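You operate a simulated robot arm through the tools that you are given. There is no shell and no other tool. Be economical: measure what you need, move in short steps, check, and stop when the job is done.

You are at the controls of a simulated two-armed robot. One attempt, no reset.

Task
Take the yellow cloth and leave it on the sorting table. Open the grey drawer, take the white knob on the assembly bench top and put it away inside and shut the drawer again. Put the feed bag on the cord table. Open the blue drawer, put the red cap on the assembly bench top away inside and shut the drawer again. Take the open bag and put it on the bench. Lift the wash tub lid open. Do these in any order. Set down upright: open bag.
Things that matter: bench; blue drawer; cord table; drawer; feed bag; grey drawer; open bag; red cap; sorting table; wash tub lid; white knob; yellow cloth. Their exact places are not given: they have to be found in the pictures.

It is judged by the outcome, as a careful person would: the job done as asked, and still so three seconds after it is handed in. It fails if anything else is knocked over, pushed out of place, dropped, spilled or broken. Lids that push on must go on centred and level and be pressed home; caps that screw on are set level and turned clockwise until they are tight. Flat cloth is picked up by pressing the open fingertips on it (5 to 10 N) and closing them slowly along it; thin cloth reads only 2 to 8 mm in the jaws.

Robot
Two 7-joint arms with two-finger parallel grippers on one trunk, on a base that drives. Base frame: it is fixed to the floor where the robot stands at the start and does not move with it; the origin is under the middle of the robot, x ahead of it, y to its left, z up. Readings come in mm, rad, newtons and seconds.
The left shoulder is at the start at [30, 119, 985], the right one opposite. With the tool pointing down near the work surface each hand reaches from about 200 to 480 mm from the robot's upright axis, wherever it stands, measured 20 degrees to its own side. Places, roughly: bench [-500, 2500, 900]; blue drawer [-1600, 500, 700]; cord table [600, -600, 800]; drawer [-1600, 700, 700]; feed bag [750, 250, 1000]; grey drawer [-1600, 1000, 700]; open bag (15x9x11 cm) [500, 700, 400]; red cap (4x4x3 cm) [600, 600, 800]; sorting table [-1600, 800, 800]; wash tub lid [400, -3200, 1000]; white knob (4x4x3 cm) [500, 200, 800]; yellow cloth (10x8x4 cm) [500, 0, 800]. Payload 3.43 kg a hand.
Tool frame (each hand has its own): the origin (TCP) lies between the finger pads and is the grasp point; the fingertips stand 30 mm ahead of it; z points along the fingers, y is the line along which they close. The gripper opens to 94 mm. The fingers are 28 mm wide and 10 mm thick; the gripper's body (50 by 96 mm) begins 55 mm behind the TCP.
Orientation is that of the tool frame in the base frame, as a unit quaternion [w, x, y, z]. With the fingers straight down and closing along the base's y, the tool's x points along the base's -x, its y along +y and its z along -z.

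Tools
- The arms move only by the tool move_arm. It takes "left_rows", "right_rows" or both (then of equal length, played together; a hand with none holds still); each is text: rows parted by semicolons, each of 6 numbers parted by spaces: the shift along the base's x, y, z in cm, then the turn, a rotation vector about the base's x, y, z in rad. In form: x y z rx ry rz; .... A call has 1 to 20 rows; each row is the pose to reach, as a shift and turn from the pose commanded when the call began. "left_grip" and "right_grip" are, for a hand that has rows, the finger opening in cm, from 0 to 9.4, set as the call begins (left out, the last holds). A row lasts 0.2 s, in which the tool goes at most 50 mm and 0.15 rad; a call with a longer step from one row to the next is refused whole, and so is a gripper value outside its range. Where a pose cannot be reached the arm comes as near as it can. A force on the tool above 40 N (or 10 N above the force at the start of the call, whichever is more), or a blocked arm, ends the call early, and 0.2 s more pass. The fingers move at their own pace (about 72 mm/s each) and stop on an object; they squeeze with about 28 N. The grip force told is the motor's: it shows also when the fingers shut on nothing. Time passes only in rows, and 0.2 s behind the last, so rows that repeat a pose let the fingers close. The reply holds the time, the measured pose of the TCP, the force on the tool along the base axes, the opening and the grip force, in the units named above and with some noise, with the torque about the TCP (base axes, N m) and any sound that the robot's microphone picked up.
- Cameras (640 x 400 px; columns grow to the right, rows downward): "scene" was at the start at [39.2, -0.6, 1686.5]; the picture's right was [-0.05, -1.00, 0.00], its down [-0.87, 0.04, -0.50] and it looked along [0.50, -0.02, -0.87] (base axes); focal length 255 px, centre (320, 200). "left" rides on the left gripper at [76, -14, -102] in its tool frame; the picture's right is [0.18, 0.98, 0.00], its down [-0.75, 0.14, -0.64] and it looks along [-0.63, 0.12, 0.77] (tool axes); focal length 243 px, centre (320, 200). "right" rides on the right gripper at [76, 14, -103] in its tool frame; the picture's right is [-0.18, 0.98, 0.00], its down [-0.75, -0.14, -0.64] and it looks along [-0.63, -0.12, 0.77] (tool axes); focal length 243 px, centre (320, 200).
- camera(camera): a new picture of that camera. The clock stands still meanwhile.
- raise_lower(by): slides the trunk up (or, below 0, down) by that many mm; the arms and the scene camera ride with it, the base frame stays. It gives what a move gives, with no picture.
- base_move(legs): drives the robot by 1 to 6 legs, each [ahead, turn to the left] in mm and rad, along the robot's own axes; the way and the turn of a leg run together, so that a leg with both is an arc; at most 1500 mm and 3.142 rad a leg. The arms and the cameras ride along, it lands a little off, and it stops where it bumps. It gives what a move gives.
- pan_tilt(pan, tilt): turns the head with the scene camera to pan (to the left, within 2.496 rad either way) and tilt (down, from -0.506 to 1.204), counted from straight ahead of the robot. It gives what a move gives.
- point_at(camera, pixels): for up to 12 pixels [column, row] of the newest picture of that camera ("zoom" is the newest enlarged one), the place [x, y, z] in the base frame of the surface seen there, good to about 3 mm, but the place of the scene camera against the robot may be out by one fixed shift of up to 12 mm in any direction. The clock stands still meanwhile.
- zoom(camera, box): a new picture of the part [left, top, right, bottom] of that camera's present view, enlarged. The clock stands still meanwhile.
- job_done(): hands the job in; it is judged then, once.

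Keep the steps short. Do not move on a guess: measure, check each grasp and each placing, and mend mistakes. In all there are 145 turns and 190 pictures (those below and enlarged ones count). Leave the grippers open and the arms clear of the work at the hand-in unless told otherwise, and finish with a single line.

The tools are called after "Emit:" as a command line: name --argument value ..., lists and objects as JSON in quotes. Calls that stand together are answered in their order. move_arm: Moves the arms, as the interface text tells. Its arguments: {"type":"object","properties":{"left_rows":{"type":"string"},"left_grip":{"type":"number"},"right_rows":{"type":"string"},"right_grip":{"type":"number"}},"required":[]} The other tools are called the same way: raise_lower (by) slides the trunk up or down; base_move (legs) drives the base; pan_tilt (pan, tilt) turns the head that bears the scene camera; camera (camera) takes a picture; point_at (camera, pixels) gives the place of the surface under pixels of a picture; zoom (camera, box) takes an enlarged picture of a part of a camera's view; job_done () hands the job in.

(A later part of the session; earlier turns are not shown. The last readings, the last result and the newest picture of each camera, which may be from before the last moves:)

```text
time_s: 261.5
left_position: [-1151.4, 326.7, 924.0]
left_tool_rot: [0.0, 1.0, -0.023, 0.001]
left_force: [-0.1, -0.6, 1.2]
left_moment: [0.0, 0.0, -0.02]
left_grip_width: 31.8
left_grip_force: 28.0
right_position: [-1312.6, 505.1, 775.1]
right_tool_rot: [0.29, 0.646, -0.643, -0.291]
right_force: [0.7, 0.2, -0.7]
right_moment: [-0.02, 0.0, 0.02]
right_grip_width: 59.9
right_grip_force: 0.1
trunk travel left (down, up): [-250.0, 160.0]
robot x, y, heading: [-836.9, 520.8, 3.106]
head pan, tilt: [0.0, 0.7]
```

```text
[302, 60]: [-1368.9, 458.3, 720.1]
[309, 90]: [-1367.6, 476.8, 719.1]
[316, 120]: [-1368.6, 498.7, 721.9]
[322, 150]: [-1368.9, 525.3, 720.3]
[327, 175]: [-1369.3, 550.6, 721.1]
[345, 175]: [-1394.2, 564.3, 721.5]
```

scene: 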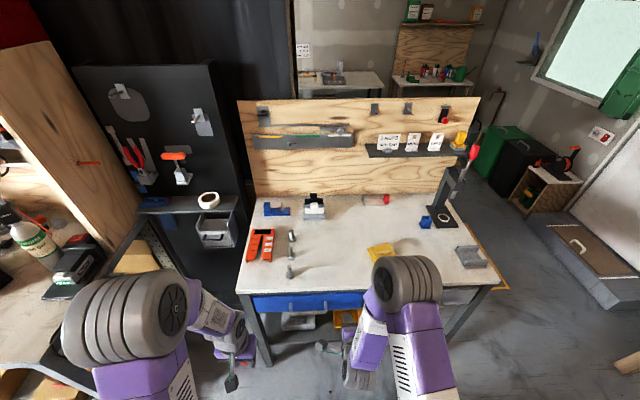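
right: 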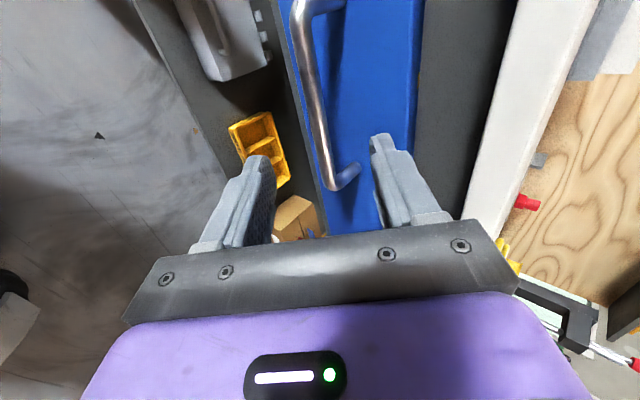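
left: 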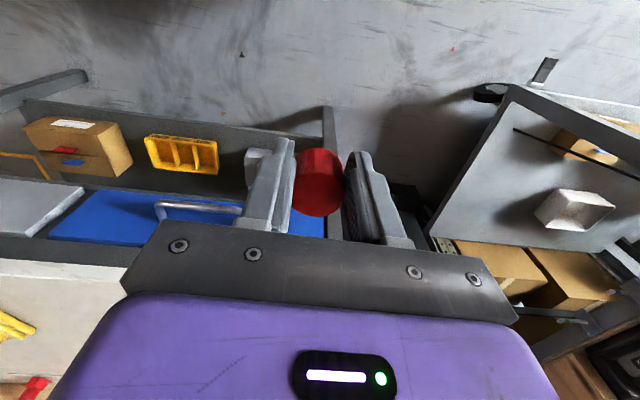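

Bar at x≈-1369, z≈719. I move in and close.

Emit:
move_arm --right_rows "-2 0 -1.8 0 0 0; -4 0 -3.6 0 0 0; -5 0 -4.6 0 0 0; -5.4 0 -5.1 0 0 0; -5.4 0 -5.1 0 0 0"

Emit:
move_arm --right_rows "0 0 0 0 0 0; 0 0 0 0 0 0; 0 0 0 0 0 0; 0 0 0 0 0 0" --right_grip 0

Emit:
move_arm --right_rows "0.5 0 0 0 0 0; 1.5 0 0 0 0 0; 3 0 0 0 0 0; 4.5 0 0 0 0 0; 6 0 0 0 0 0; 7.5 0 0 0 0 0; 9 0 0 0 0 0; 10.5 0 0 0 0 0; 12 0 0 0 0 0; 13.5 0 0 0 0 0; 15 0 0 0 0 0; 16 0 0 0 0 0"

Emit:
camera --camera "right"

Emit:
camera --camera "scene"

```text
time_s: 262.7
left_position: [-1151.7, 326.8, 923.6]
left_tool_rot: [-0.001, 1.0, -0.021, 0.001]
left_force: [-0.3, -0.5, -0.7]
left_moment: [0.02, -0.02, 0.0]
left_grip_width: 31.8
left_grip_force: 28.1
right_position: [-1363.8, 504.0, 721.5]
right_tool_rot: [0.289, 0.647, -0.643, -0.291]
right_force: [0.1, -0.8, -0.8]
right_moment: [-0.01, 0.02, 0.03]
right_grip_width: 60.4
right_grip_force: 0.0
trunk travel left (down, up): [-250.0, 160.0]
robot x, y, heading: [-833.4, 522.6, 3.092]
head pan, tilt: [0.0, 0.7]
```

```text
time_s: 263.7
left_position: [-1151.5, 326.7, 924.6]
left_tool_rot: [0.0, 1.0, -0.022, 0.0]
left_force: [0.2, 0.0, 0.0]
left_moment: [0.01, -0.01, 0.0]
left_grip_width: 32.0
left_grip_force: 28.4
right_position: [-1366.1, 504.5, 724.8]
right_tool_rot: [0.293, 0.645, -0.642, -0.294]
right_force: [-1.4, 0.5, 20.5]
right_moment: [0.39, 0.22, -0.25]
right_grip_width: 13.8
right_grip_force: 45.2
trunk travel left (down, up): [-250.0, 160.0]
robot x, y, heading: [-835.9, 523.8, 3.099]
head pan, tilt: [0.0, 0.7]
```

```text
time_s: 266.3
left_position: [-1151.9, 326.7, 924.8]
left_tool_rot: [0.001, 1.0, -0.021, 0.001]
left_force: [-0.2, 0.1, -0.2]
left_moment: [0.03, 0.0, -0.05]
left_grip_width: 31.9
left_grip_force: 27.6
right_position: [-1203.6, 503.9, 724.9]
right_tool_rot: [0.292, 0.645, -0.642, -0.293]
right_force: [-1.5, -0.9, 35.7]
right_moment: [-0.57, 0.29, 0.8]
right_grip_width: 13.6
right_grip_force: 45.2
trunk travel left (down, up): [-250.0, 160.0]
robot x, y, heading: [-835.2, 523.5, 3.102]
head pan, tilt: [0.0, 0.7]
```

```text
63 pictures are left
```

right: 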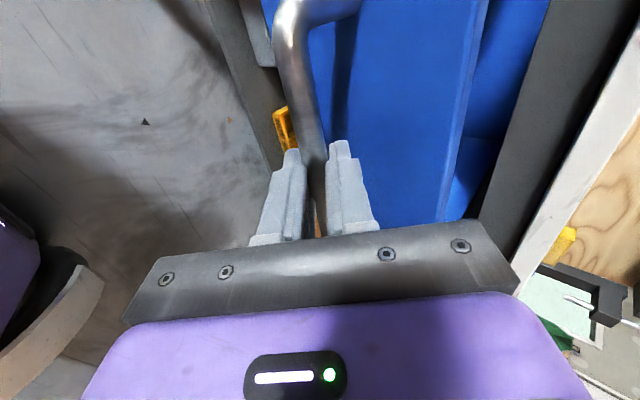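

```text
62 pictures are left
```

scene: 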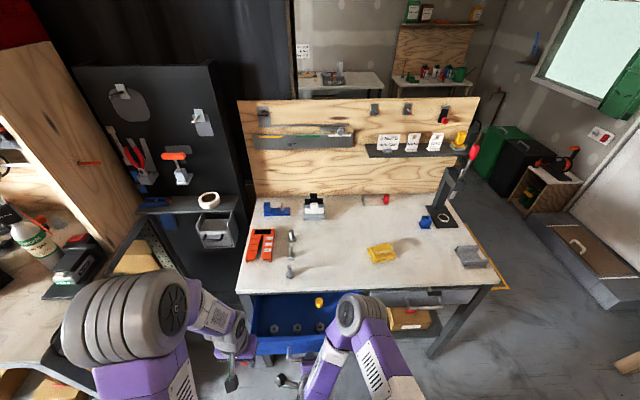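

The blue drawer is open about 16 cm. I release and draw the right hand off, un-tilting as it goes right.

Emit:
move_arm --right_rows "0 0 0 0 0 0; 0 0 0 0 0 0; 1.5 0 1.5 0 0 0; 3 0 3 0 0 0; 3 1 4.5 0 -0.12 0; 3 2.5 6 0 -0.24 0; 3 5 7 0 -0.36 0; 2 8 8 0 -0.48 0; 1 11 10 0 -0.6 0; 1 14 12 0 -0.6 0; 1 17 14 0 -0.6 0; 1 17 14 0 -0.6 0" --right_grip 6

Emit:
camera --camera "left"

Emit:
camera --camera "scene"

```text
time_s: 268.9
left_position: [-1153.9, 328.1, 924.5]
left_tool_rot: [0.0, 1.0, -0.022, 0.001]
left_force: [-0.5, -0.3, -0.6]
left_moment: [0.0, -0.03, 0.0]
left_grip_width: 32.1
left_grip_force: 27.9
right_position: [-1194.5, 673.8, 862.2]
right_tool_rot: [0.086, 0.704, -0.7, -0.087]
right_force: [0.2, -0.5, -0.2]
right_moment: [-0.02, 0.01, -0.02]
right_grip_width: 60.2
right_grip_force: 0.1
trunk travel left (down, up): [-250.0, 160.0]
robot x, y, heading: [-835.7, 523.3, 3.1]
head pan, tilt: [0.0, 0.7]
```

```text
61 pictures are left
```

left: 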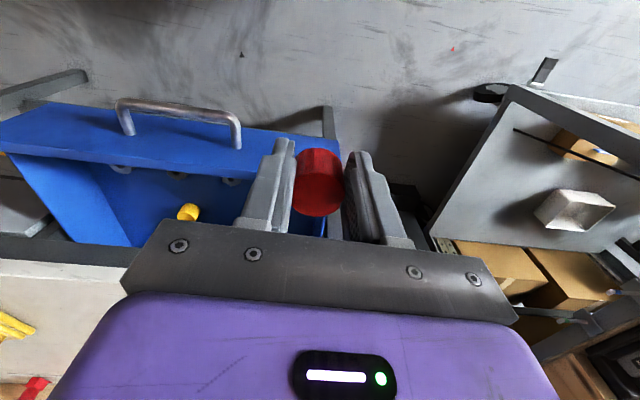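

```text
60 pictures are left
```

scene: 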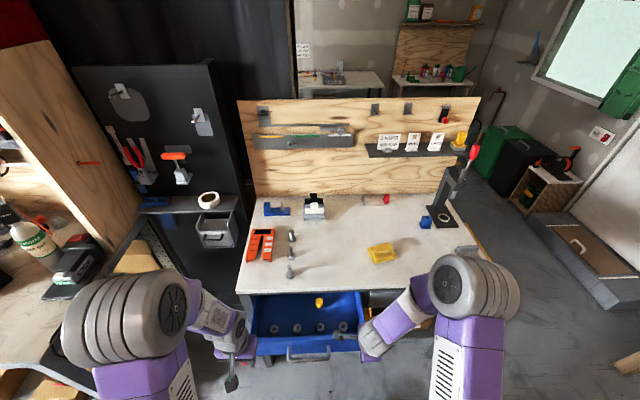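

I measure the free floor of the blue drawer.

Emit:
zoom --camera "scene" --box '[230, 270, 390, 370]'

Emit:
point_at --camera "scene" --pixels '[[275, 310], [295, 315], [320, 301], [345, 310], [298, 328], [320, 327], [273, 328], [345, 327], [285, 300], [335, 315]]'

Emit:
point_at --camera "left" --pixels '[[188, 212], [150, 200], [120, 168], [178, 176], [230, 182], [150, 215], [90, 190]]'

```text
4.00 times, centred on (310, 320) of scene
```

zoom: 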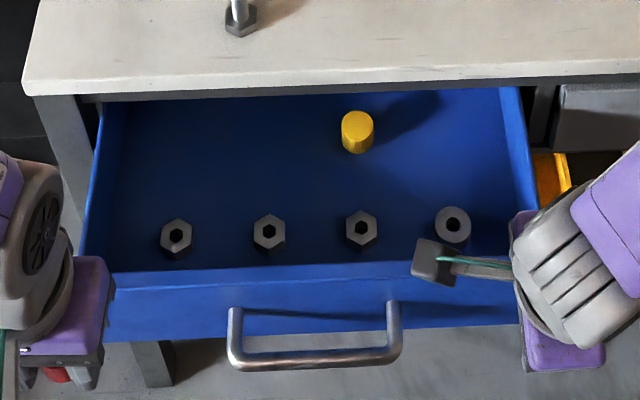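

```text
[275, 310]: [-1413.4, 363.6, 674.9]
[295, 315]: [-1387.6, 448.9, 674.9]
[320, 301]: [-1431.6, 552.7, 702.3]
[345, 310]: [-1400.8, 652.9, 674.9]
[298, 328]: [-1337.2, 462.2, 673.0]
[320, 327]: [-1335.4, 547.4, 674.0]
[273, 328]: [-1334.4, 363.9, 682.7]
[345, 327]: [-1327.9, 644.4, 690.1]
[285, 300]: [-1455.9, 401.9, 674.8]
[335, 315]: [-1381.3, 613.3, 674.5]
```

```text
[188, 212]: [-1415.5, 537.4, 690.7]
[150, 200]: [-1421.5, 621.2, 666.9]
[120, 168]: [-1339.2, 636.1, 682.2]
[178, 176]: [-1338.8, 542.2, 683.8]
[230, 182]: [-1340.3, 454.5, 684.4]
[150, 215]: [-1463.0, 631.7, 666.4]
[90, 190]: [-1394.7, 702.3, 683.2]
```

Free spot behind the nuts: (-1375, 500). I bring the left hand over it with a slight 0.2 rad tilt for clearance to the table edge.

Emit:
move_arm --left_rows "-3 3 0 0 0.04 0; -6 6 0 0 0.08 0; -9 9 0 0 0.12 0; -12 12 0 0 0.16 0; -15 15 0 0 0.2 0; -18 17.2 -1 0 0.2 0; -19.5 17.2 -5 0 0.2 0; -20.5 17.2 -9 0 0.2 0; -20.5 17.2 -9 0 0.2 0"

Emit:
camera --camera "left"

```text
time_s: 270.9
left_position: [-1357.1, 497.3, 831.4]
left_tool_rot: [0.002, 0.995, -0.021, -0.1]
left_force: [-0.1, -0.3, -0.6]
left_moment: [0.0, 0.0, 0.01]
left_grip_width: 32.1
left_grip_force: 28.7
right_position: [-1194.5, 673.2, 861.4]
right_tool_rot: [0.087, 0.704, -0.7, -0.088]
right_force: [-0.5, -0.1, -0.1]
right_moment: [-0.01, 0.03, 0.01]
right_grip_width: 59.8
right_grip_force: 0.0
trunk travel left (down, up): [-250.0, 160.0]
robot x, y, heading: [-834.8, 520.5, 3.095]
head pan, tilt: [0.0, 0.7]
```

```text
58 pictures are left
```

left: 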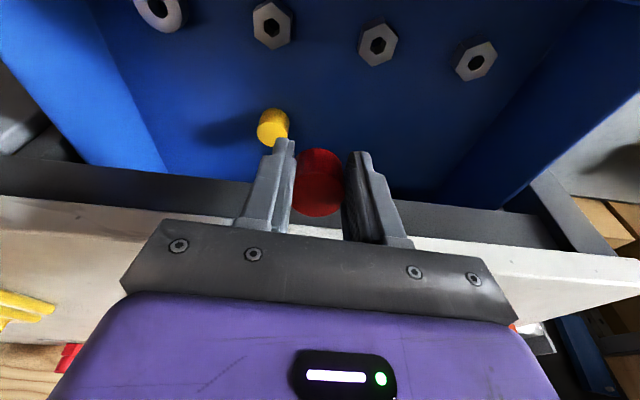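

Clear below. I lower into the drawer.

Emit:
move_arm --left_rows "-0.5 0 -3 0 0 0; -1 0 -6 0 0 0; -1.5 0 -9 0 0 0; -1.8 0 -11 0 0 0; -1.8 0 -12 0 0 0; -1.8 0 -12.6 0 0 0; -1.8 0 -12.9 0 0 0; -1.8 0 -12.9 0 0 0"

Emit:
camera --camera "left"

```text
time_s: 272.7
left_position: [-1375.1, 499.0, 704.6]
left_tool_rot: [0.002, 0.995, -0.021, -0.099]
left_force: [0.3, -0.5, 0.3]
left_moment: [0.0, -0.05, 0.01]
left_grip_width: 31.9
left_grip_force: 27.5
right_position: [-1195.8, 672.9, 862.6]
right_tool_rot: [0.087, 0.704, -0.7, -0.087]
right_force: [-0.4, -0.1, 0.3]
right_moment: [-0.01, -0.01, -0.01]
right_grip_width: 59.8
right_grip_force: 0.1
trunk travel left (down, up): [-250.0, 160.0]
robot x, y, heading: [-839.5, 522.5, 3.1]
head pan, tilt: [0.0, 0.7]
```

```text
57 pictures are left
```

left: 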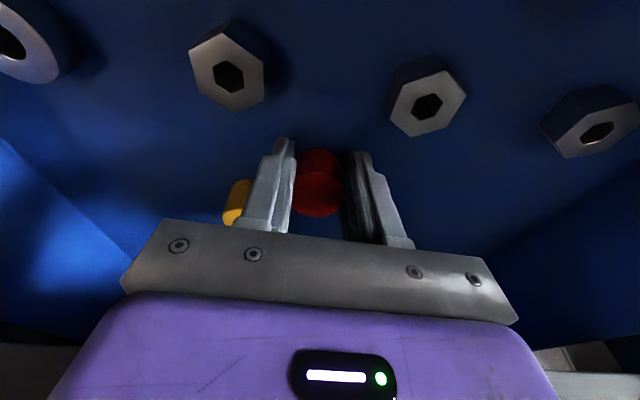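

Two mm more, then open slightly and rise.

Emit:
move_arm --left_rows "0 0 -0.3 0 0 0; 0 0 -0.4 0 0 0; 0 0 -0.4 0 0 0"

Emit:
move_arm --left_rows "0 0 0 0 0 0; 0 0 0 0 0 0; 0 0 0 0 0 0; 0.3 0 2 0 0 0; 0.7 0 5 0 0 0; 1.2 0 8 0 0 0; 1.8 0 12 0 0 0; 2.5 0 16 0 0 0; 4 0 20 0 0 0; 7 0 22 0 0 0; 10 0 23 0 0 0; 13 0 23 0 0 0; 16 0 23 0 0 0; 18.5 0 23 0 0 0" --left_grip 4.8

Emit:
camera --camera "left"

Emit:
zoom --camera "scene" --box '[230, 270, 390, 370]'

```text
time_s: 273.5
left_position: [-1375.5, 497.8, 701.7]
left_tool_rot: [0.001, 0.995, -0.021, -0.099]
left_force: [-0.1, 0.8, 0.8]
left_moment: [0.03, -0.03, 0.0]
left_grip_width: 32.1
left_grip_force: 27.9
right_position: [-1194.5, 674.7, 861.4]
right_tool_rot: [0.087, 0.704, -0.7, -0.086]
right_force: [0.1, -0.5, 0.5]
right_moment: [-0.01, -0.02, -0.04]
right_grip_width: 59.9
right_grip_force: 0.2
trunk travel left (down, up): [-250.0, 160.0]
robot x, y, heading: [-836.6, 519.7, 3.102]
head pan, tilt: [0.0, 0.7]
```

```text
time_s: 276.5
left_position: [-1189.9, 499.2, 934.5]
left_tool_rot: [0.003, 0.995, -0.021, -0.099]
left_force: [0.0, 0.7, 0.5]
left_moment: [-0.01, -0.01, -0.01]
left_grip_width: 48.2
left_grip_force: 0.0
right_position: [-1194.0, 674.8, 862.0]
right_tool_rot: [0.087, 0.704, -0.699, -0.087]
right_force: [-0.1, -0.4, 0.3]
right_moment: [0.0, -0.01, 0.03]
right_grip_width: 59.9
right_grip_force: 0.0
trunk travel left (down, up): [-250.0, 160.0]
robot x, y, heading: [-839.0, 519.9, 3.103]
head pan, tilt: [0.0, 0.7]
```

```text
56 pictures are left
```

left: 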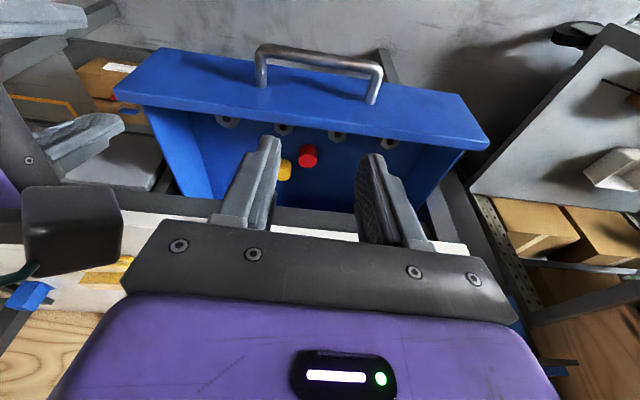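

```text
4.00 times, centred on (310, 320) of scene
```

zoom: 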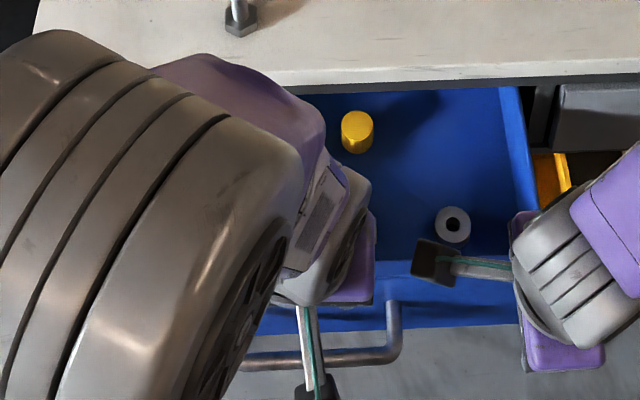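

The red cap lies in the blue drawer. I bring the closed left hand in front of the handle and push the drawer shut.

Emit:
move_arm --left_rows "2 0 0 0 0.03 0; 3.5 0 0 0 0.06 0; 3.5 0 -2 0 0.1 0; 3.5 0 -6 0 0.1 0; 3.5 0 -10 0 0.1 0; 3.5 0 -14 0 0.1 0; 3.5 0 -18 0 0.1 0; 3.5 0 -19.4 0 0.1 0; 3.5 0 -19.4 0 0.1 0" --right_rows "0 1 1 0 0 0; 0 3 2 0 0 0; 0 5 2 0 0 0; 0 7 2 0 0 0; 0 9 2 0 0 0; 0 9 2 0 0 0; 0 9 2 0 0 0; 0 9 2 0 0 0; 0 9 2 0 0 0" --left_grip 0

Emit:
camera --camera "left"

```text
time_s: 278.5
left_position: [-1155.1, 499.5, 738.1]
left_tool_rot: [0.004, 0.989, -0.021, -0.149]
left_force: [-0.3, 0.7, 0.7]
left_moment: [0.01, -0.03, -0.01]
left_grip_width: 0.0
left_grip_force: 27.9
right_position: [-1195.7, 761.9, 882.9]
right_tool_rot: [0.087, 0.704, -0.699, -0.087]
right_force: [-0.4, 0.3, -0.1]
right_moment: [0.05, 0.03, 0.03]
right_grip_width: 59.6
right_grip_force: 0.0
trunk travel left (down, up): [-250.0, 160.0]
robot x, y, heading: [-832.1, 522.1, 3.103]
head pan, tilt: [0.0, 0.7]
```

```text
54 pictures are left
```

left: 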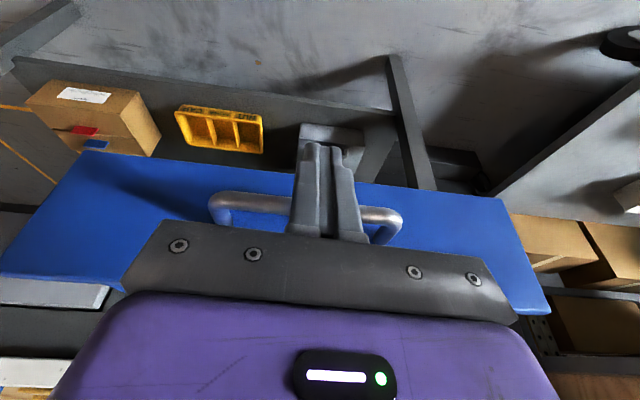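

Emit:
move_arm --left_rows "-1.5 0 0 0 0 0; -3 0 0 0 0 0; -4.5 0 0 0 0 0; -6 0 0 0 0 0; -7.5 0 0 0 0 0; -9 0 0 0 0 0; -10.5 0 0 0 0 0; -12 0 0 0 0 0; -13.5 0 0 0 0 0; -15 0 0 0 0 0; -16.5 0 0 0 0 0; -17.5 0 0 0 0 0; -18.3 0 0 0 0 0; -18.9 0 0 0 0 0; -19.6 0 0 0 0 0; -19.6 0 0 0 0 0"

Emit:
move_arm --left_rows "2 0 0 0 0 0; 5 0 0 0 0 0; 8 0 0 0 0 0; 11 -1 2 0 -0.1 0; 12 -3 5 0 -0.2 0; 12 -6 9 0 -0.3 0; 12 -9 13 0 -0.3 0; 12 -12 17 0 -0.3 0; 12 -14 21 0 -0.3 0; 12 -14 25 0 -0.3 0; 12 -14 27 0 -0.3 0; 12 -14 27 0 -0.3 0"

Emit:
camera --camera "left"

Emit:
camera --camera "scene"

```text
time_s: 281.9
left_position: [-1347.9, 498.6, 736.0]
left_tool_rot: [0.003, 0.989, -0.021, -0.146]
left_force: [13.1, 0.7, -1.7]
left_moment: [-0.01, -0.3, 0.01]
left_grip_width: 0.2
left_grip_force: 28.0
right_position: [-1194.4, 762.8, 883.3]
right_tool_rot: [0.088, 0.704, -0.7, -0.088]
right_force: [0.0, -0.1, 0.3]
right_moment: [-0.01, -0.02, 0.0]
right_grip_width: 60.0
right_grip_force: 0.2
trunk travel left (down, up): [-250.0, 160.0]
robot x, y, heading: [-835.8, 522.8, 3.103]
head pan, tilt: [0.0, 0.7]
```

```text
time_s: 284.5
left_position: [-1232.3, 357.5, 1006.3]
left_tool_rot: [0.0, 1.0, -0.022, 0.001]
left_force: [-0.3, -0.1, -0.2]
left_moment: [0.02, 0.01, 0.03]
left_grip_width: 0.0
left_grip_force: 28.1
right_position: [-1196.0, 763.5, 882.4]
right_tool_rot: [0.087, 0.703, -0.7, -0.087]
right_force: [0.0, -0.1, 0.2]
right_moment: [0.0, -0.03, 0.01]
right_grip_width: 59.9
right_grip_force: 0.0
trunk travel left (down, up): [-250.0, 160.0]
robot x, y, heading: [-836.1, 519.0, 3.1]
head pan, tilt: [0.0, 0.7]
```

```text
53 pictures are left
```

left: 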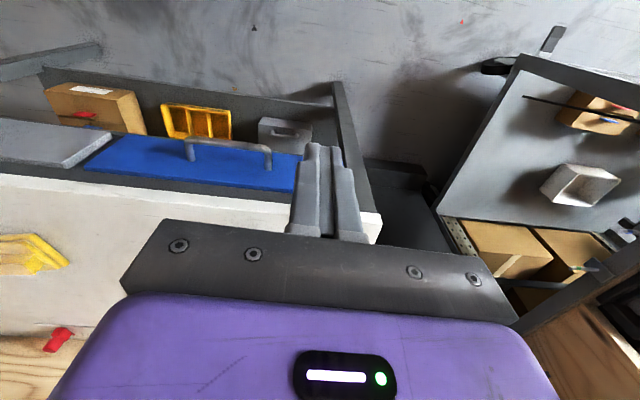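

```text
52 pictures are left
```

scene: 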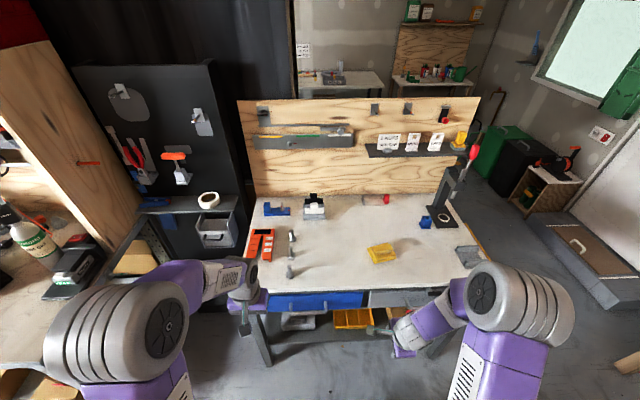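

Both drawers look shut; I check the blue front and the grey front depth.

Emit:
point_at --camera "left" --pixels '[[150, 160], [240, 175], [280, 180], [60, 150], [210, 145]]'

Emit:
move_arm --right_rows "0 0 2 0.02 -0.04 0.15; 0 0 4 0.03 -0.07 0.29; 0 0 6 0.04 -0.1 0.43; 0 0 8 0.05 -0.13 0.57; 0 0 10 0.06 -0.16 0.71; 0 0 12 0.07 -0.18 0.85; 0 0 12 0.08 -0.2 0.99; 0 0 12 0.09 -0.2 1.13; 0 0 12 0.1 -0.2 1.27; 0 0 12 0.11 -0.2 1.41; 0 0 12 0.12 -0.2 1.55; 0 0 12 0.12 -0.2 1.57"

Emit:
base_move --legs '[[-300, 0], [0, 1.57]]'

Emit:
pan_tilt --pan 0.2 --tilt 0.35

Emit:
camera --camera "scene"

```text
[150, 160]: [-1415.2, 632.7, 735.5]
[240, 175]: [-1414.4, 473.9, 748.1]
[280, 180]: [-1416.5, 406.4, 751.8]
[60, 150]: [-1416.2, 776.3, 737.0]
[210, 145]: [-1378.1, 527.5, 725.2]
```

```text
refused: row 1 steps farther than a row can; nothing moved
```

```text
time_s: 290.3
left_position: [-385.0, 111.0, 1004.2]
left_tool_rot: [-0.001, 0.731, 0.682, 0.0]
left_force: [0.0, 0.3, 0.3]
left_moment: [-0.04, -0.02, 0.01]
left_grip_width: 0.1
left_grip_force: 28.2
right_position: [-790.1, 157.2, 882.4]
right_tool_rot: [0.123, 0.992, -0.011, -0.002]
right_force: [0.1, -0.1, 0.6]
right_moment: [-0.01, 0.0, -0.01]
right_grip_width: 60.1
right_grip_force: 0.1
trunk travel left (down, up): [-250.0, 160.0]
robot x, y, heading: [-539.2, 509.2, -1.639]
head pan, tilt: [0.0, 0.7]
```

```text
time_s: 291.2
left_position: [-386.4, 110.7, 1006.1]
left_tool_rot: [0.0, 0.731, 0.682, 0.001]
left_force: [-0.5, -0.3, -0.9]
left_moment: [0.01, -0.01, 0.0]
left_grip_width: 0.0
left_grip_force: 28.2
right_position: [-788.9, 157.3, 882.9]
right_tool_rot: [0.123, 0.992, -0.01, -0.002]
right_force: [-0.8, -1.2, -0.7]
right_moment: [0.02, 0.02, -0.01]
right_grip_width: 59.7
right_grip_force: 0.1
trunk travel left (down, up): [-250.0, 160.0]
robot x, y, heading: [-543.7, 508.4, -1.638]
head pan, tilt: [0.201, 0.351]
```

```text
51 pictures are left
```

scene: 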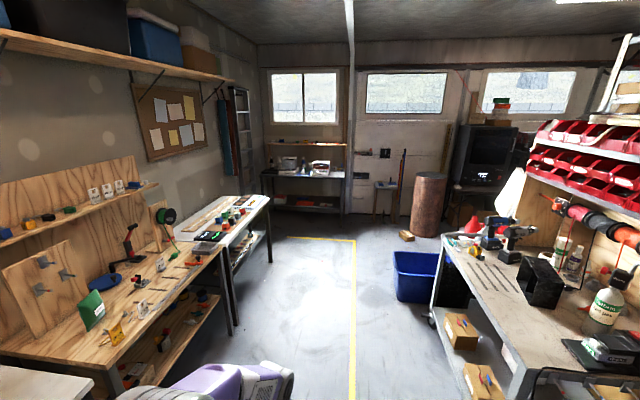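

Both drawer fronts are flush (x≈-1415). Now I straighten the right hand and drive along the aisle toward the wash tub at the far wall.

Emit:
move_arm --right_rows "0 0 1 0.018 0.017 0.138; 0 0 2 0.037 0.033 0.275; 0 0 3 0.055 0.05 0.413; 0 0 4 0.073 0.066 0.551; 0 0 5 0.092 0.083 0.689; 0 0 6 0.11 0.1 0.826; 0 0 7 0.128 0.116 0.964; 0 0 8 0.147 0.133 1.102; 0 0 9 0.165 0.149 1.24; 0 0 10 0.183 0.166 1.377; 0 0 11 0.202 0.1825 1.515; 0 0 12 0.202 0.1825 1.515"

Emit:
base_move --legs '[[0, 0.215], [1300, 0], [800, 0]]'

Emit:
pan_tilt --pan 0.2 --tilt 0.5

Emit:
camera --camera "scene"

```text
time_s: 293.8
left_position: [-386.0, 112.2, 1005.3]
left_tool_rot: [0.0, 0.731, 0.683, 0.0]
left_force: [-0.4, 0.1, -1.2]
left_moment: [-0.02, -0.02, -0.02]
left_grip_width: 0.0
left_grip_force: 27.9
right_position: [-789.8, 156.4, 1004.4]
right_tool_rot: [0.0, 0.73, 0.683, 0.0]
right_force: [-0.6, 0.2, 1.0]
right_moment: [-0.01, -0.02, -0.01]
right_grip_width: 59.9
right_grip_force: 0.1
trunk travel left (down, up): [-250.0, 160.0]
robot x, y, heading: [-536.2, 504.5, -1.642]
head pan, tilt: [0.201, 0.351]
```

```text
time_s: 305.1
left_position: [61.5, -1944.8, 1006.3]
left_tool_rot: [0.0, 0.642, 0.767, 0.001]
left_force: [-0.2, -0.2, -1.8]
left_moment: [0.0, 0.03, -0.02]
left_grip_width: 0.0
left_grip_force: 28.1
right_position: [-341.9, -1997.4, 1003.1]
right_tool_rot: [0.0, 0.642, 0.767, 0.0]
right_force: [-0.3, -0.6, 0.6]
right_moment: [0.02, 0.0, 0.02]
right_grip_width: 60.3
right_grip_force: 0.0
trunk travel left (down, up): [-250.0, 160.0]
robot x, y, heading: [-187.4, -1594.4, -1.398]
head pan, tilt: [0.201, 0.351]
```

```text
time_s: 305.8
left_position: [60.2, -1943.8, 1006.7]
left_tool_rot: [-0.001, 0.642, 0.766, 0.0]
left_force: [-0.7, 1.2, 0.4]
left_moment: [0.0, 0.03, -0.03]
left_grip_width: 0.0
left_grip_force: 27.3
right_position: [-343.7, -1997.4, 1002.3]
right_tool_rot: [0.0, 0.642, 0.767, 0.0]
right_force: [-1.0, 0.4, -0.9]
right_moment: [0.0, -0.01, 0.0]
right_grip_width: 60.0
right_grip_force: 0.0
trunk travel left (down, up): [-250.0, 160.0]
robot x, y, heading: [-185.0, -1591.9, -1.392]
head pan, tilt: [0.201, 0.499]
```

```text
50 pictures are left
```

scene: 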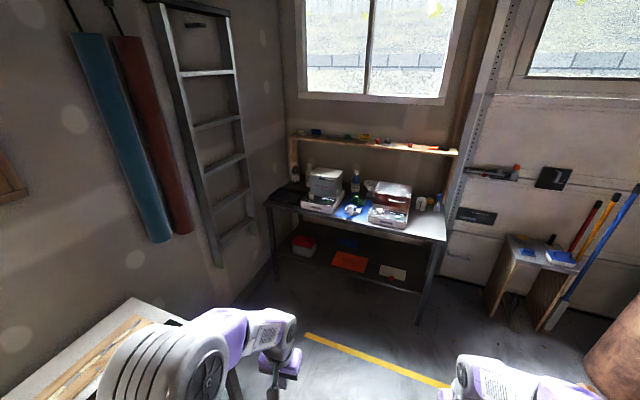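

I see two tubs on the far table at (325,190) and (390,200). I zoom.

Emit:
zoom --camera "scene" --box '[260, 130, 460, 260]'

Emit:
point_at --camera "scene" --pixels '[[390, 190], [390, 210], [390, 222], [325, 180], [325, 200], [350, 212], [300, 212], [430, 235], [400, 235], [420, 205], [372, 225], [410, 185]]'

```text
3.08 times, centred on (360, 195) of scene
```

zoom: 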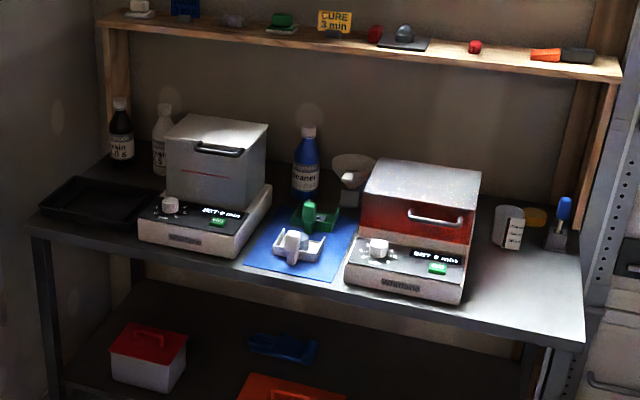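

```text
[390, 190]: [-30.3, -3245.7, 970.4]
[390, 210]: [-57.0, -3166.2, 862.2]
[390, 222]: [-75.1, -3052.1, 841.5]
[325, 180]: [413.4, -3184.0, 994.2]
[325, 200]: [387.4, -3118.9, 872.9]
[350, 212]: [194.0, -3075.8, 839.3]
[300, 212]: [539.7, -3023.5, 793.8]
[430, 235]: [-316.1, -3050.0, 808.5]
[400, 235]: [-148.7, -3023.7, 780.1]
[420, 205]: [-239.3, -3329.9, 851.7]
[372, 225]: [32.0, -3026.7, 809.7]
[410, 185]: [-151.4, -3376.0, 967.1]
```

The left tub (grey box with handle, about (400,-3180)) is the wash tub. I check the white table's end before driving diagonally.

Emit:
point_at --camera "scene" --pixels '[[130, 300], [180, 322], [60, 370], [160, 240], [220, 262], [310, 335]]'

Emit:
base_move --legs '[[0, -0.178], [450, 0]]'

```text
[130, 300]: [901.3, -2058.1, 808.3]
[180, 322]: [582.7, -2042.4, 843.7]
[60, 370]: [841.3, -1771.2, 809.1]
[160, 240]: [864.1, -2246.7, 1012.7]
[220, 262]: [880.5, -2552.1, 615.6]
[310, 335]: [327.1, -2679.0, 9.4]
```

```text
time_s: 309.3
left_position: [-2.0, -2445.0, 1005.2]
left_tool_rot: [-0.001, 0.706, 0.708, 0.001]
left_force: [0.1, 0.2, 0.0]
left_moment: [0.02, -0.03, 0.02]
left_grip_width: 0.3
left_grip_force: 27.6
right_position: [-408.5, -2426.8, 1003.8]
right_tool_rot: [0.0, 0.706, 0.708, 0.001]
right_force: [-0.3, 0.5, -0.7]
right_moment: [0.01, 0.0, -0.01]
right_grip_width: 59.7
right_grip_force: 0.0
trunk travel left (down, up): [-250.0, 160.0]
robot x, y, heading: [-183.5, -2053.0, -1.569]
head pan, tilt: [0.201, 0.499]
```

I move to stand at about (230, -2500), so the left hand faces the wash tub.

Emit:
base_move --legs '[[0, 0.744], [609, 0], [0, -0.744]]'

Emit:
pan_tilt --pan 0.2 --tilt 0.8

Emit:
camera --camera "scene"

Emit:
camera --camera "left"

```text
time_s: 316.6
left_position: [411.9, -2893.1, 1006.0]
left_tool_rot: [0.0, 0.706, 0.708, 0.0]
left_force: [0.4, -0.1, 0.1]
left_moment: [0.0, -0.01, -0.06]
left_grip_width: 0.0
left_grip_force: 27.8
right_position: [4.0, -2874.9, 1003.6]
right_tool_rot: [0.0, 0.706, 0.708, 0.0]
right_force: [0.0, -0.3, 0.3]
right_moment: [-0.03, -0.01, 0.02]
right_grip_width: 60.1
right_grip_force: 0.0
trunk travel left (down, up): [-250.0, 160.0]
robot x, y, heading: [228.6, -2504.5, -1.572]
head pan, tilt: [0.201, 0.499]
```

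```text
time_s: 317.4
left_position: [411.7, -2894.1, 1005.3]
left_tool_rot: [-0.001, 0.706, 0.709, 0.001]
left_force: [0.1, 0.4, 0.6]
left_moment: [-0.02, -0.04, 0.0]
left_grip_width: 0.2
left_grip_force: 27.7
right_position: [5.9, -2876.6, 1004.0]
right_tool_rot: [0.0, 0.706, 0.708, 0.0]
right_force: [-0.2, 0.0, 0.1]
right_moment: [0.01, -0.02, -0.02]
right_grip_width: 60.2
right_grip_force: 0.0
trunk travel left (down, up): [-250.0, 160.0]
robot x, y, heading: [228.0, -2504.6, -1.568]
head pan, tilt: [0.201, 0.799]
```

```text
48 pictures are left
```

scene: 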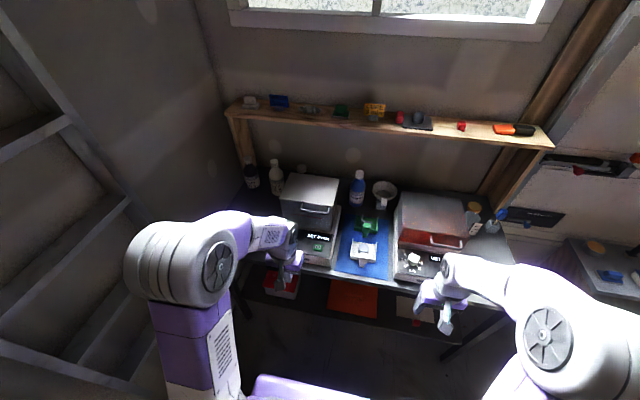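

```text
47 pictures are left
```

left: 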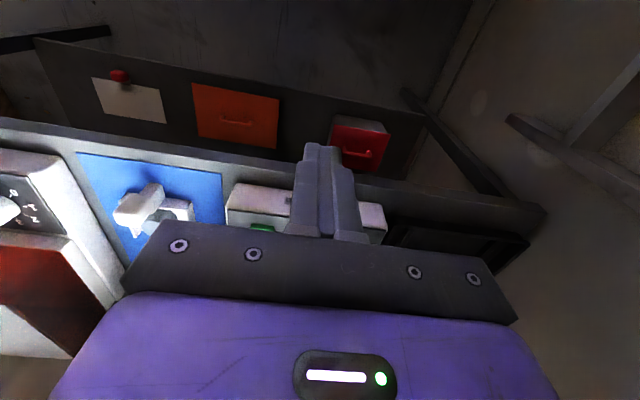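

Emit:
zoom --camera "scene" --box '[250, 150, 370, 280]'

Emit:
point_at --camera "zoom" --pixels '[[180, 90], [250, 85], [330, 100], [160, 150], [270, 175], [305, 170], [340, 165], [300, 190], [300, 215], [300, 200], [320, 205], [180, 160]]'

```text
3.08 times, centred on (310, 215) of scene
```

zoom: 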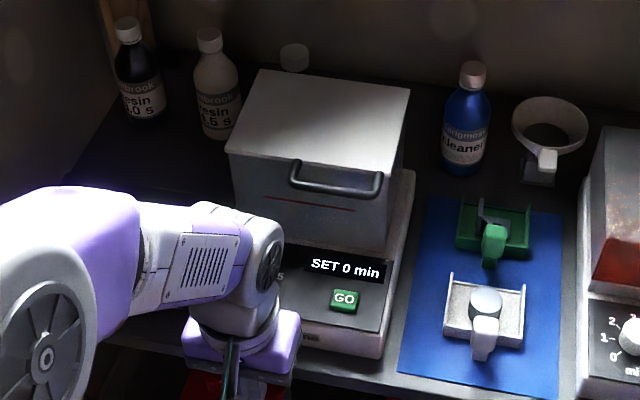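

```text
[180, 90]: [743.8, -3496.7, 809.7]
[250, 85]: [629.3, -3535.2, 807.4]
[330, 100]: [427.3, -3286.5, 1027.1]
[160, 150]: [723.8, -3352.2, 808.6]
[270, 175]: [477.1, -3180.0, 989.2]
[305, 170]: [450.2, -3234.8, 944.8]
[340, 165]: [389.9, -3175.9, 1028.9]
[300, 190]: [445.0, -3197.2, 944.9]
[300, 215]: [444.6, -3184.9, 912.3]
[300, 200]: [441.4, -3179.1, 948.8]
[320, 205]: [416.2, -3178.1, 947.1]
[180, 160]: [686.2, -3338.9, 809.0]
```

I tilt the left hand for a frontal view of the lid and handle with its camera.

Emit:
move_arm --left_rows "0 1 1 -0.12 0 0; 0 2 2 -0.24 0 0; 0 3 3 -0.36 0 0; 0 4 4 -0.48 0 0; 0 5 5 -0.6 0 0; 0 5 5 -0.6 0 0" --left_grip 6

Emit:
camera --camera "left"

Emit:
zoom --camera "left" --box '[200, 60, 420, 240]'

```text
time_s: 318.8
left_position: [412.7, -2872.7, 1072.5]
left_tool_rot: [0.207, 0.676, 0.676, -0.208]
left_force: [0.0, 0.0, 0.4]
left_moment: [0.01, 0.02, 0.01]
left_grip_width: 60.1
left_grip_force: 0.1
left hand out of reach, approached as far as the arm can: row 4, 5, 6
right_position: [4.3, -2875.5, 1003.7]
right_tool_rot: [0.0, 0.706, 0.708, 0.0]
right_force: [0.5, -0.3, 0.2]
right_moment: [0.05, 0.0, -0.02]
right_grip_width: 60.0
right_grip_force: 0.1
trunk travel left (down, up): [-250.0, 160.0]
robot x, y, heading: [228.8, -2507.6, -1.571]
head pan, tilt: [0.201, 0.799]
```

```text
45 pictures are left
```

left: 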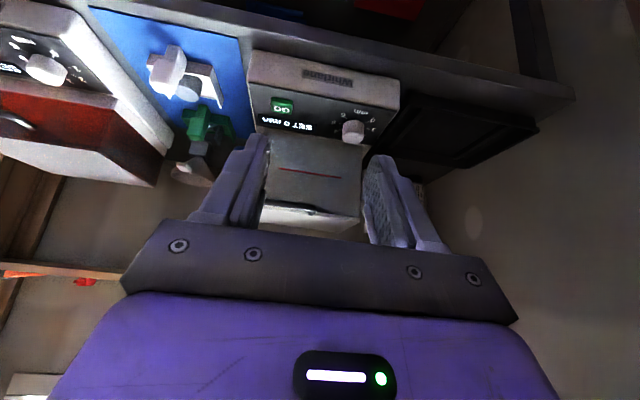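

```text
2.22 times, centred on (310, 150) of left
```

zoom: 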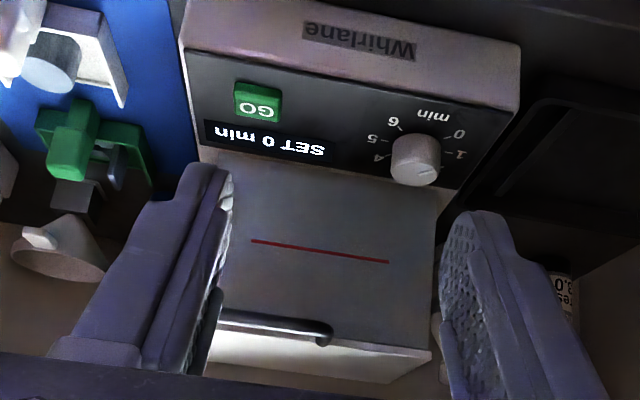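

Emit:
point_at --camera "zoom" --pixels '[[260, 322], [290, 327], [325, 335], [320, 345], [280, 340], [300, 365], [400, 370], [425, 352], [340, 300], [320, 260], [425, 200], [390, 345]]'

```text
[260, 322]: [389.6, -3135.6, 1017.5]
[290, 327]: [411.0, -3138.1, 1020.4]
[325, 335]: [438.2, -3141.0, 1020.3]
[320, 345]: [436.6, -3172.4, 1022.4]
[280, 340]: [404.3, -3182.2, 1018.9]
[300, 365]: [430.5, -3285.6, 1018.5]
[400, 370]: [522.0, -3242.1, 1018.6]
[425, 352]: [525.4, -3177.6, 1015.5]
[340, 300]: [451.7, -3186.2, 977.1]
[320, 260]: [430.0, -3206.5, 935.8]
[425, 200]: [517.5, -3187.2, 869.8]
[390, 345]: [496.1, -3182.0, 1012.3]
```

Handle bar: y≈-3138, z≈1014, x≈345–440; lid front edge y≈-3181. I will cage the bar loosely between the fingers with the tool nearly horizontal, and lift along the arc. First: untilt, yaw so that the fingers close vertically, raise the trunk.

Emit:
move_arm --left_rows "0 -1 -1 0.12 0 0; 0 -1 -2 0.24 0 0; 0 -1 -3 0.36 0 0; 0 -1 -4 0.48 0 0; 0 -1 -5 0.6 0 0; 0 -1 -5 0.6 0 0"

Emit:
raise_lower --by 100

Emit:
move_arm --left_rows "0 0 0 0 0 0.143; 0 0 0 0 0 0.286; 0 0 0 0 0 0.428; 0 0 0 0 0 0.571; 0 0 0 0 0 0.714; 0 0 0 0 0 0.857; 0 0 0 0 0 1; 0 0 0 0 0 1.143; 0 0 0 0 0 1.285; 0 0 0 0 0 1.428; 0 0 0 0 0 1.571; 0 0 0 0 0 1.571"

Emit:
camera --camera "scene"

```text
time_s: 320.2
left_position: [413.3, -2882.4, 1019.4]
left_tool_rot: [-0.001, 0.707, 0.708, 0.001]
left_force: [-0.7, -0.4, 0.4]
left_moment: [-0.03, 0.02, 0.02]
left_grip_width: 60.1
left_grip_force: 0.0
right_position: [4.8, -2875.6, 1004.1]
right_tool_rot: [0.0, 0.707, 0.708, 0.0]
right_force: [0.6, 0.2, 0.7]
right_moment: [-0.02, -0.05, 0.04]
right_grip_width: 60.2
right_grip_force: 0.0
trunk travel left (down, up): [-250.0, 160.0]
robot x, y, heading: [230.3, -2502.0, -1.568]
head pan, tilt: [0.201, 0.799]
```

```text
time_s: 321.6
left_position: [412.3, -2883.7, 1120.8]
left_tool_rot: [-0.001, 0.707, 0.708, 0.001]
left_force: [0.0, 0.5, -1.0]
left_moment: [0.01, -0.03, 0.01]
left_grip_width: 60.0
left_grip_force: 0.0
right_position: [5.0, -2876.5, 1104.7]
right_tool_rot: [0.0, 0.707, 0.708, 0.0]
right_force: [-0.1, 0.4, -1.1]
right_moment: [0.01, 0.02, 0.0]
right_grip_width: 60.2
right_grip_force: 0.0
trunk travel left (down, up): [-350.0, 60.0]
robot x, y, heading: [231.2, -2505.0, -1.569]
head pan, tilt: [0.201, 0.799]
```

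```text
time_s: 324.2
left_position: [413.0, -2885.3, 1121.2]
left_tool_rot: [-0.001, -0.002, 1.0, 0.001]
left_force: [-0.1, 1.0, -0.6]
left_moment: [0.0, -0.01, -0.02]
left_grip_width: 60.0
left_grip_force: 0.0
right_position: [5.3, -2876.5, 1103.2]
right_tool_rot: [0.0, 0.707, 0.707, 0.0]
right_force: [0.1, 0.0, 0.6]
right_moment: [0.0, 0.0, 0.04]
right_grip_width: 59.9
right_grip_force: 0.1
trunk travel left (down, up): [-350.0, 60.0]
robot x, y, heading: [229.5, -2506.5, -1.568]
head pan, tilt: [0.201, 0.799]
```

```text
43 pictures are left
```

scene: 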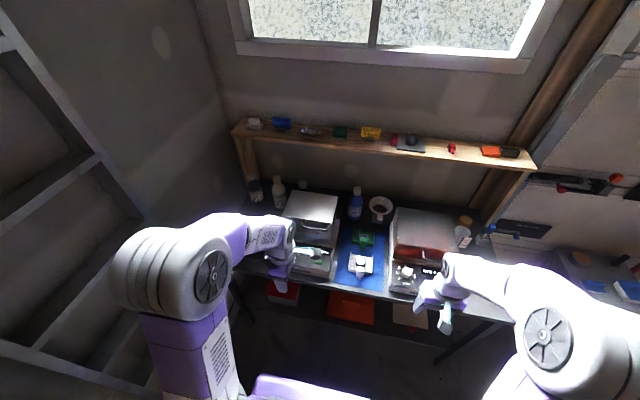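

I measure the lid's back edge, and tilt the left hand toward horizontal while extending forward.

Emit:
point_at --camera "scene" --pixels '[[293, 194], [315, 195], [334, 198], [315, 190], [334, 193], [310, 210], [330, 215], [300, 140], [350, 145], [355, 188]]'

Emit:
move_arm --left_rows "0 -1 0 -0.14 0 0; 0 -2.5 0 -0.28 0 0; 0 -4 0 -0.42 0 0; -0.5 -6 0 -0.56 0 0; -1 -8 0 -0.7 0 0; -1.5 -10 0 -0.84 0 0; -2 -12 0 -0.98 0 0; -2 -13 -1 -1.12 0 0; -2 -13.5 -2 -1.25 0 0; -2 -13.5 -2 -1.25 0 0" --left_grip 5

Emit:
camera --camera "left"

Emit:
camera --camera "scene"

```text
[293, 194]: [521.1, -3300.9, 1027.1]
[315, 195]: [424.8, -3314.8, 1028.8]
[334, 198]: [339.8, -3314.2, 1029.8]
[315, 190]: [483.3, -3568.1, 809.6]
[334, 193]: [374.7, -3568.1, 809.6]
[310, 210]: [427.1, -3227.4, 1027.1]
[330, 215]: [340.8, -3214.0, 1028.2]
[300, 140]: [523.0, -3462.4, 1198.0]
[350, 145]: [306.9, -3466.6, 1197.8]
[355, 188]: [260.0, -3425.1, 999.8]
```

```text
time_s: 326.4
left_position: [392.7, -3018.2, 1100.4]
left_tool_rot: [-0.001, 0.0, 0.811, -0.585]
left_force: [0.8, 0.2, 0.4]
left_moment: [0.04, -0.01, 0.04]
left_grip_width: 50.0
left_grip_force: 0.2
right_position: [5.1, -2876.4, 1103.5]
right_tool_rot: [0.0, 0.706, 0.708, 0.0]
right_force: [0.0, -0.2, 0.1]
right_moment: [-0.02, 0.01, -0.03]
right_grip_width: 59.7
right_grip_force: 0.0
trunk travel left (down, up): [-350.0, 60.0]
robot x, y, heading: [229.6, -2506.9, -1.567]
head pan, tilt: [0.201, 0.799]
```

```text
42 pictures are left
```

left: 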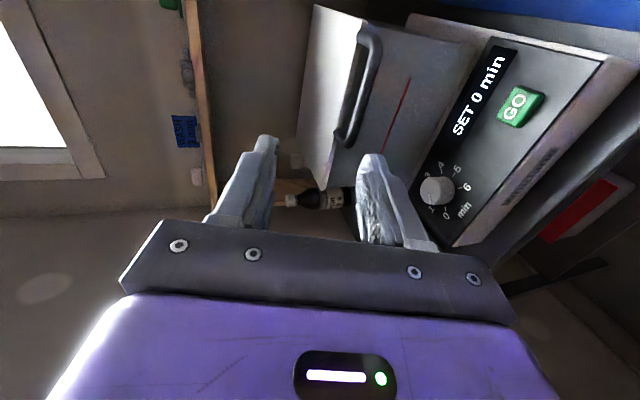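

```text
41 pictures are left
```

scene: 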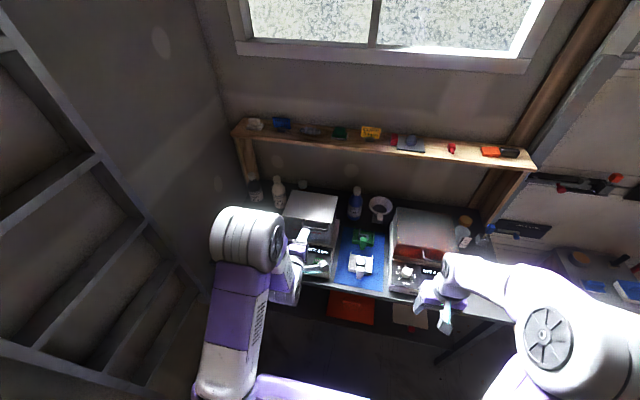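

The lid is about 140 mm deep, hinge near y≈-3325. I measure the bar, then drive ahead 90 mm.

Emit:
point_at --camera "left" --pixels '[[372, 45], [365, 75], [357, 100], [348, 130], [340, 142], [362, 35], [355, 20], [328, 100]]'

Emit:
base_move --legs '[[90, 0]]'

Emit:
camera --camera "left"

```text
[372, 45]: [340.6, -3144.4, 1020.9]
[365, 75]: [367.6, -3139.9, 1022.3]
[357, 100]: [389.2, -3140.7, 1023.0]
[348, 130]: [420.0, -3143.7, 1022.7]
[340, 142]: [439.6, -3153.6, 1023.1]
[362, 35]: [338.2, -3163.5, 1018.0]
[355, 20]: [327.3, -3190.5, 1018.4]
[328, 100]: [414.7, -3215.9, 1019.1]
```

```text
time_s: 327.5
left_position: [393.5, -3109.3, 1101.2]
left_tool_rot: [-0.001, 0.0, 0.811, -0.585]
left_force: [-0.2, -0.2, -0.5]
left_moment: [0.0, 0.01, -0.01]
left_grip_width: 50.0
left_grip_force: 0.0
right_position: [6.0, -2967.1, 1104.4]
right_tool_rot: [-0.001, 0.707, 0.708, 0.0]
right_force: [-0.5, 0.2, 0.4]
right_moment: [0.01, 0.01, -0.02]
right_grip_width: 60.1
right_grip_force: 0.1
trunk travel left (down, up): [-350.0, 60.0]
robot x, y, heading: [228.8, -2592.2, -1.571]
head pan, tilt: [0.201, 0.799]
```

```text
40 pictures are left
```

left: 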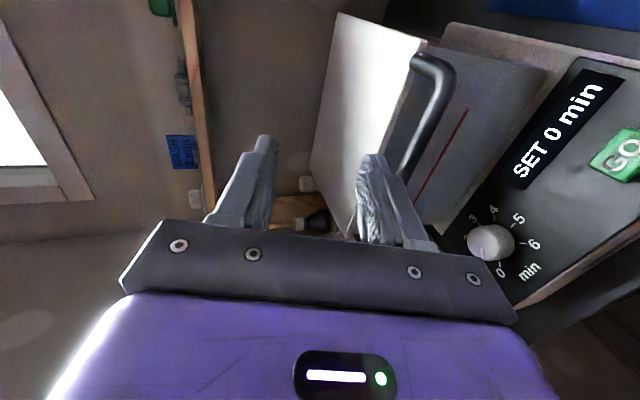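

The bar is centred at (391, -3142, 1016). I back up, lower, and slide in so the bar sits between the fingers.

Emit:
move_arm --left_rows "0 2.5 0 0 0 0; 0 5 -1 0 0 0; 0 5 -4 0 0 0; 0 5 -6 0 0 0; 0 2.5 -6.9 0 0 0; 0 0 -7.7 0 0 0; 0 -1.5 -8.2 0 0 0; 0 -2.5 -8.5 0 0 0; 0 -2.5 -8.5 0 0 0"

Emit:
camera --camera "left"

```text
time_s: 329.5
left_position: [393.5, -3132.6, 1017.3]
left_tool_rot: [-0.002, -0.001, 0.811, -0.585]
left_force: [0.6, 0.5, -0.1]
left_moment: [-0.01, -0.02, -0.04]
left_grip_width: 50.0
left_grip_force: 0.1
right_position: [5.0, -2968.0, 1104.6]
right_tool_rot: [-0.001, 0.707, 0.708, 0.0]
right_force: [0.3, 0.0, 0.6]
right_moment: [0.0, -0.01, 0.0]
right_grip_width: 60.2
right_grip_force: 0.1
trunk travel left (down, up): [-350.0, 60.0]
robot x, y, heading: [228.6, -2598.2, -1.569]
head pan, tilt: [0.201, 0.799]
```

```text
39 pictures are left
```

left: 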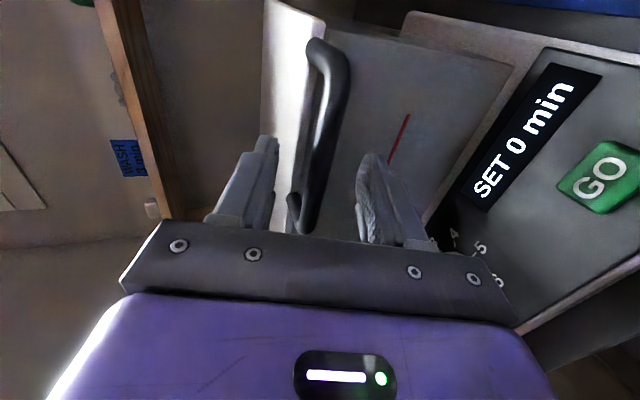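

The bar is between the fingers. I narrow the gap to 2.2 cm (loose cage) and lift along the arc to about 30°.

Emit:
move_arm --left_rows "0 0 0 0 0 0; 0 0 0 0 0 0; 0 0 1.6 0 0 0; 0 -0.4 3.4 0 0 0; 0 -0.8 5 0 0 0; 0 -1.3 6.5 0 0 0; 0 -2 8 0 0 0; 0 -2.75 9.4 0 0 0; 0 -2.75 9.4 0 0 0" --left_grip 2.2

Emit:
camera --camera "left"

Emit:
camera --camera "scene"

```text
time_s: 331.5
left_position: [392.3, -3162.3, 1109.8]
left_tool_rot: [-0.001, 0.0, 0.81, -0.586]
left_force: [-0.3, 0.3, -0.5]
left_moment: [0.01, -0.05, -0.03]
left_grip_width: 22.5
left_grip_force: 0.7
right_position: [5.6, -2967.4, 1105.0]
right_tool_rot: [0.0, 0.706, 0.708, 0.0]
right_force: [0.0, 0.7, 0.3]
right_moment: [-0.03, 0.0, -0.01]
right_grip_width: 60.0
right_grip_force: 0.1
trunk travel left (down, up): [-350.0, 60.0]
robot x, y, heading: [228.6, -2594.5, -1.571]
head pan, tilt: [0.201, 0.799]
```

```text
38 pictures are left
```

left: 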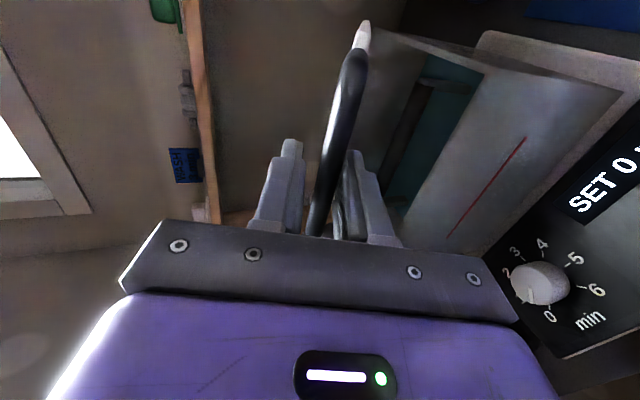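

```text
37 pictures are left
```

scene: 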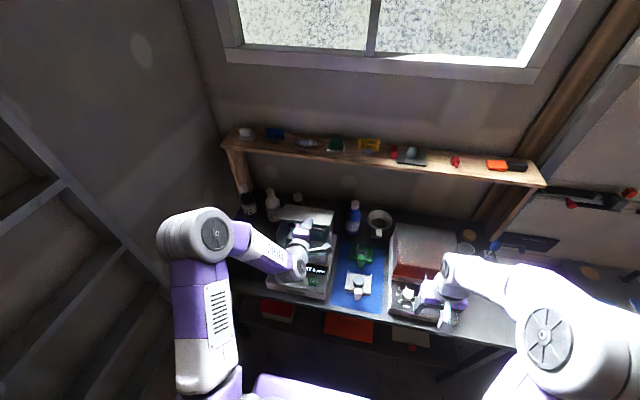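

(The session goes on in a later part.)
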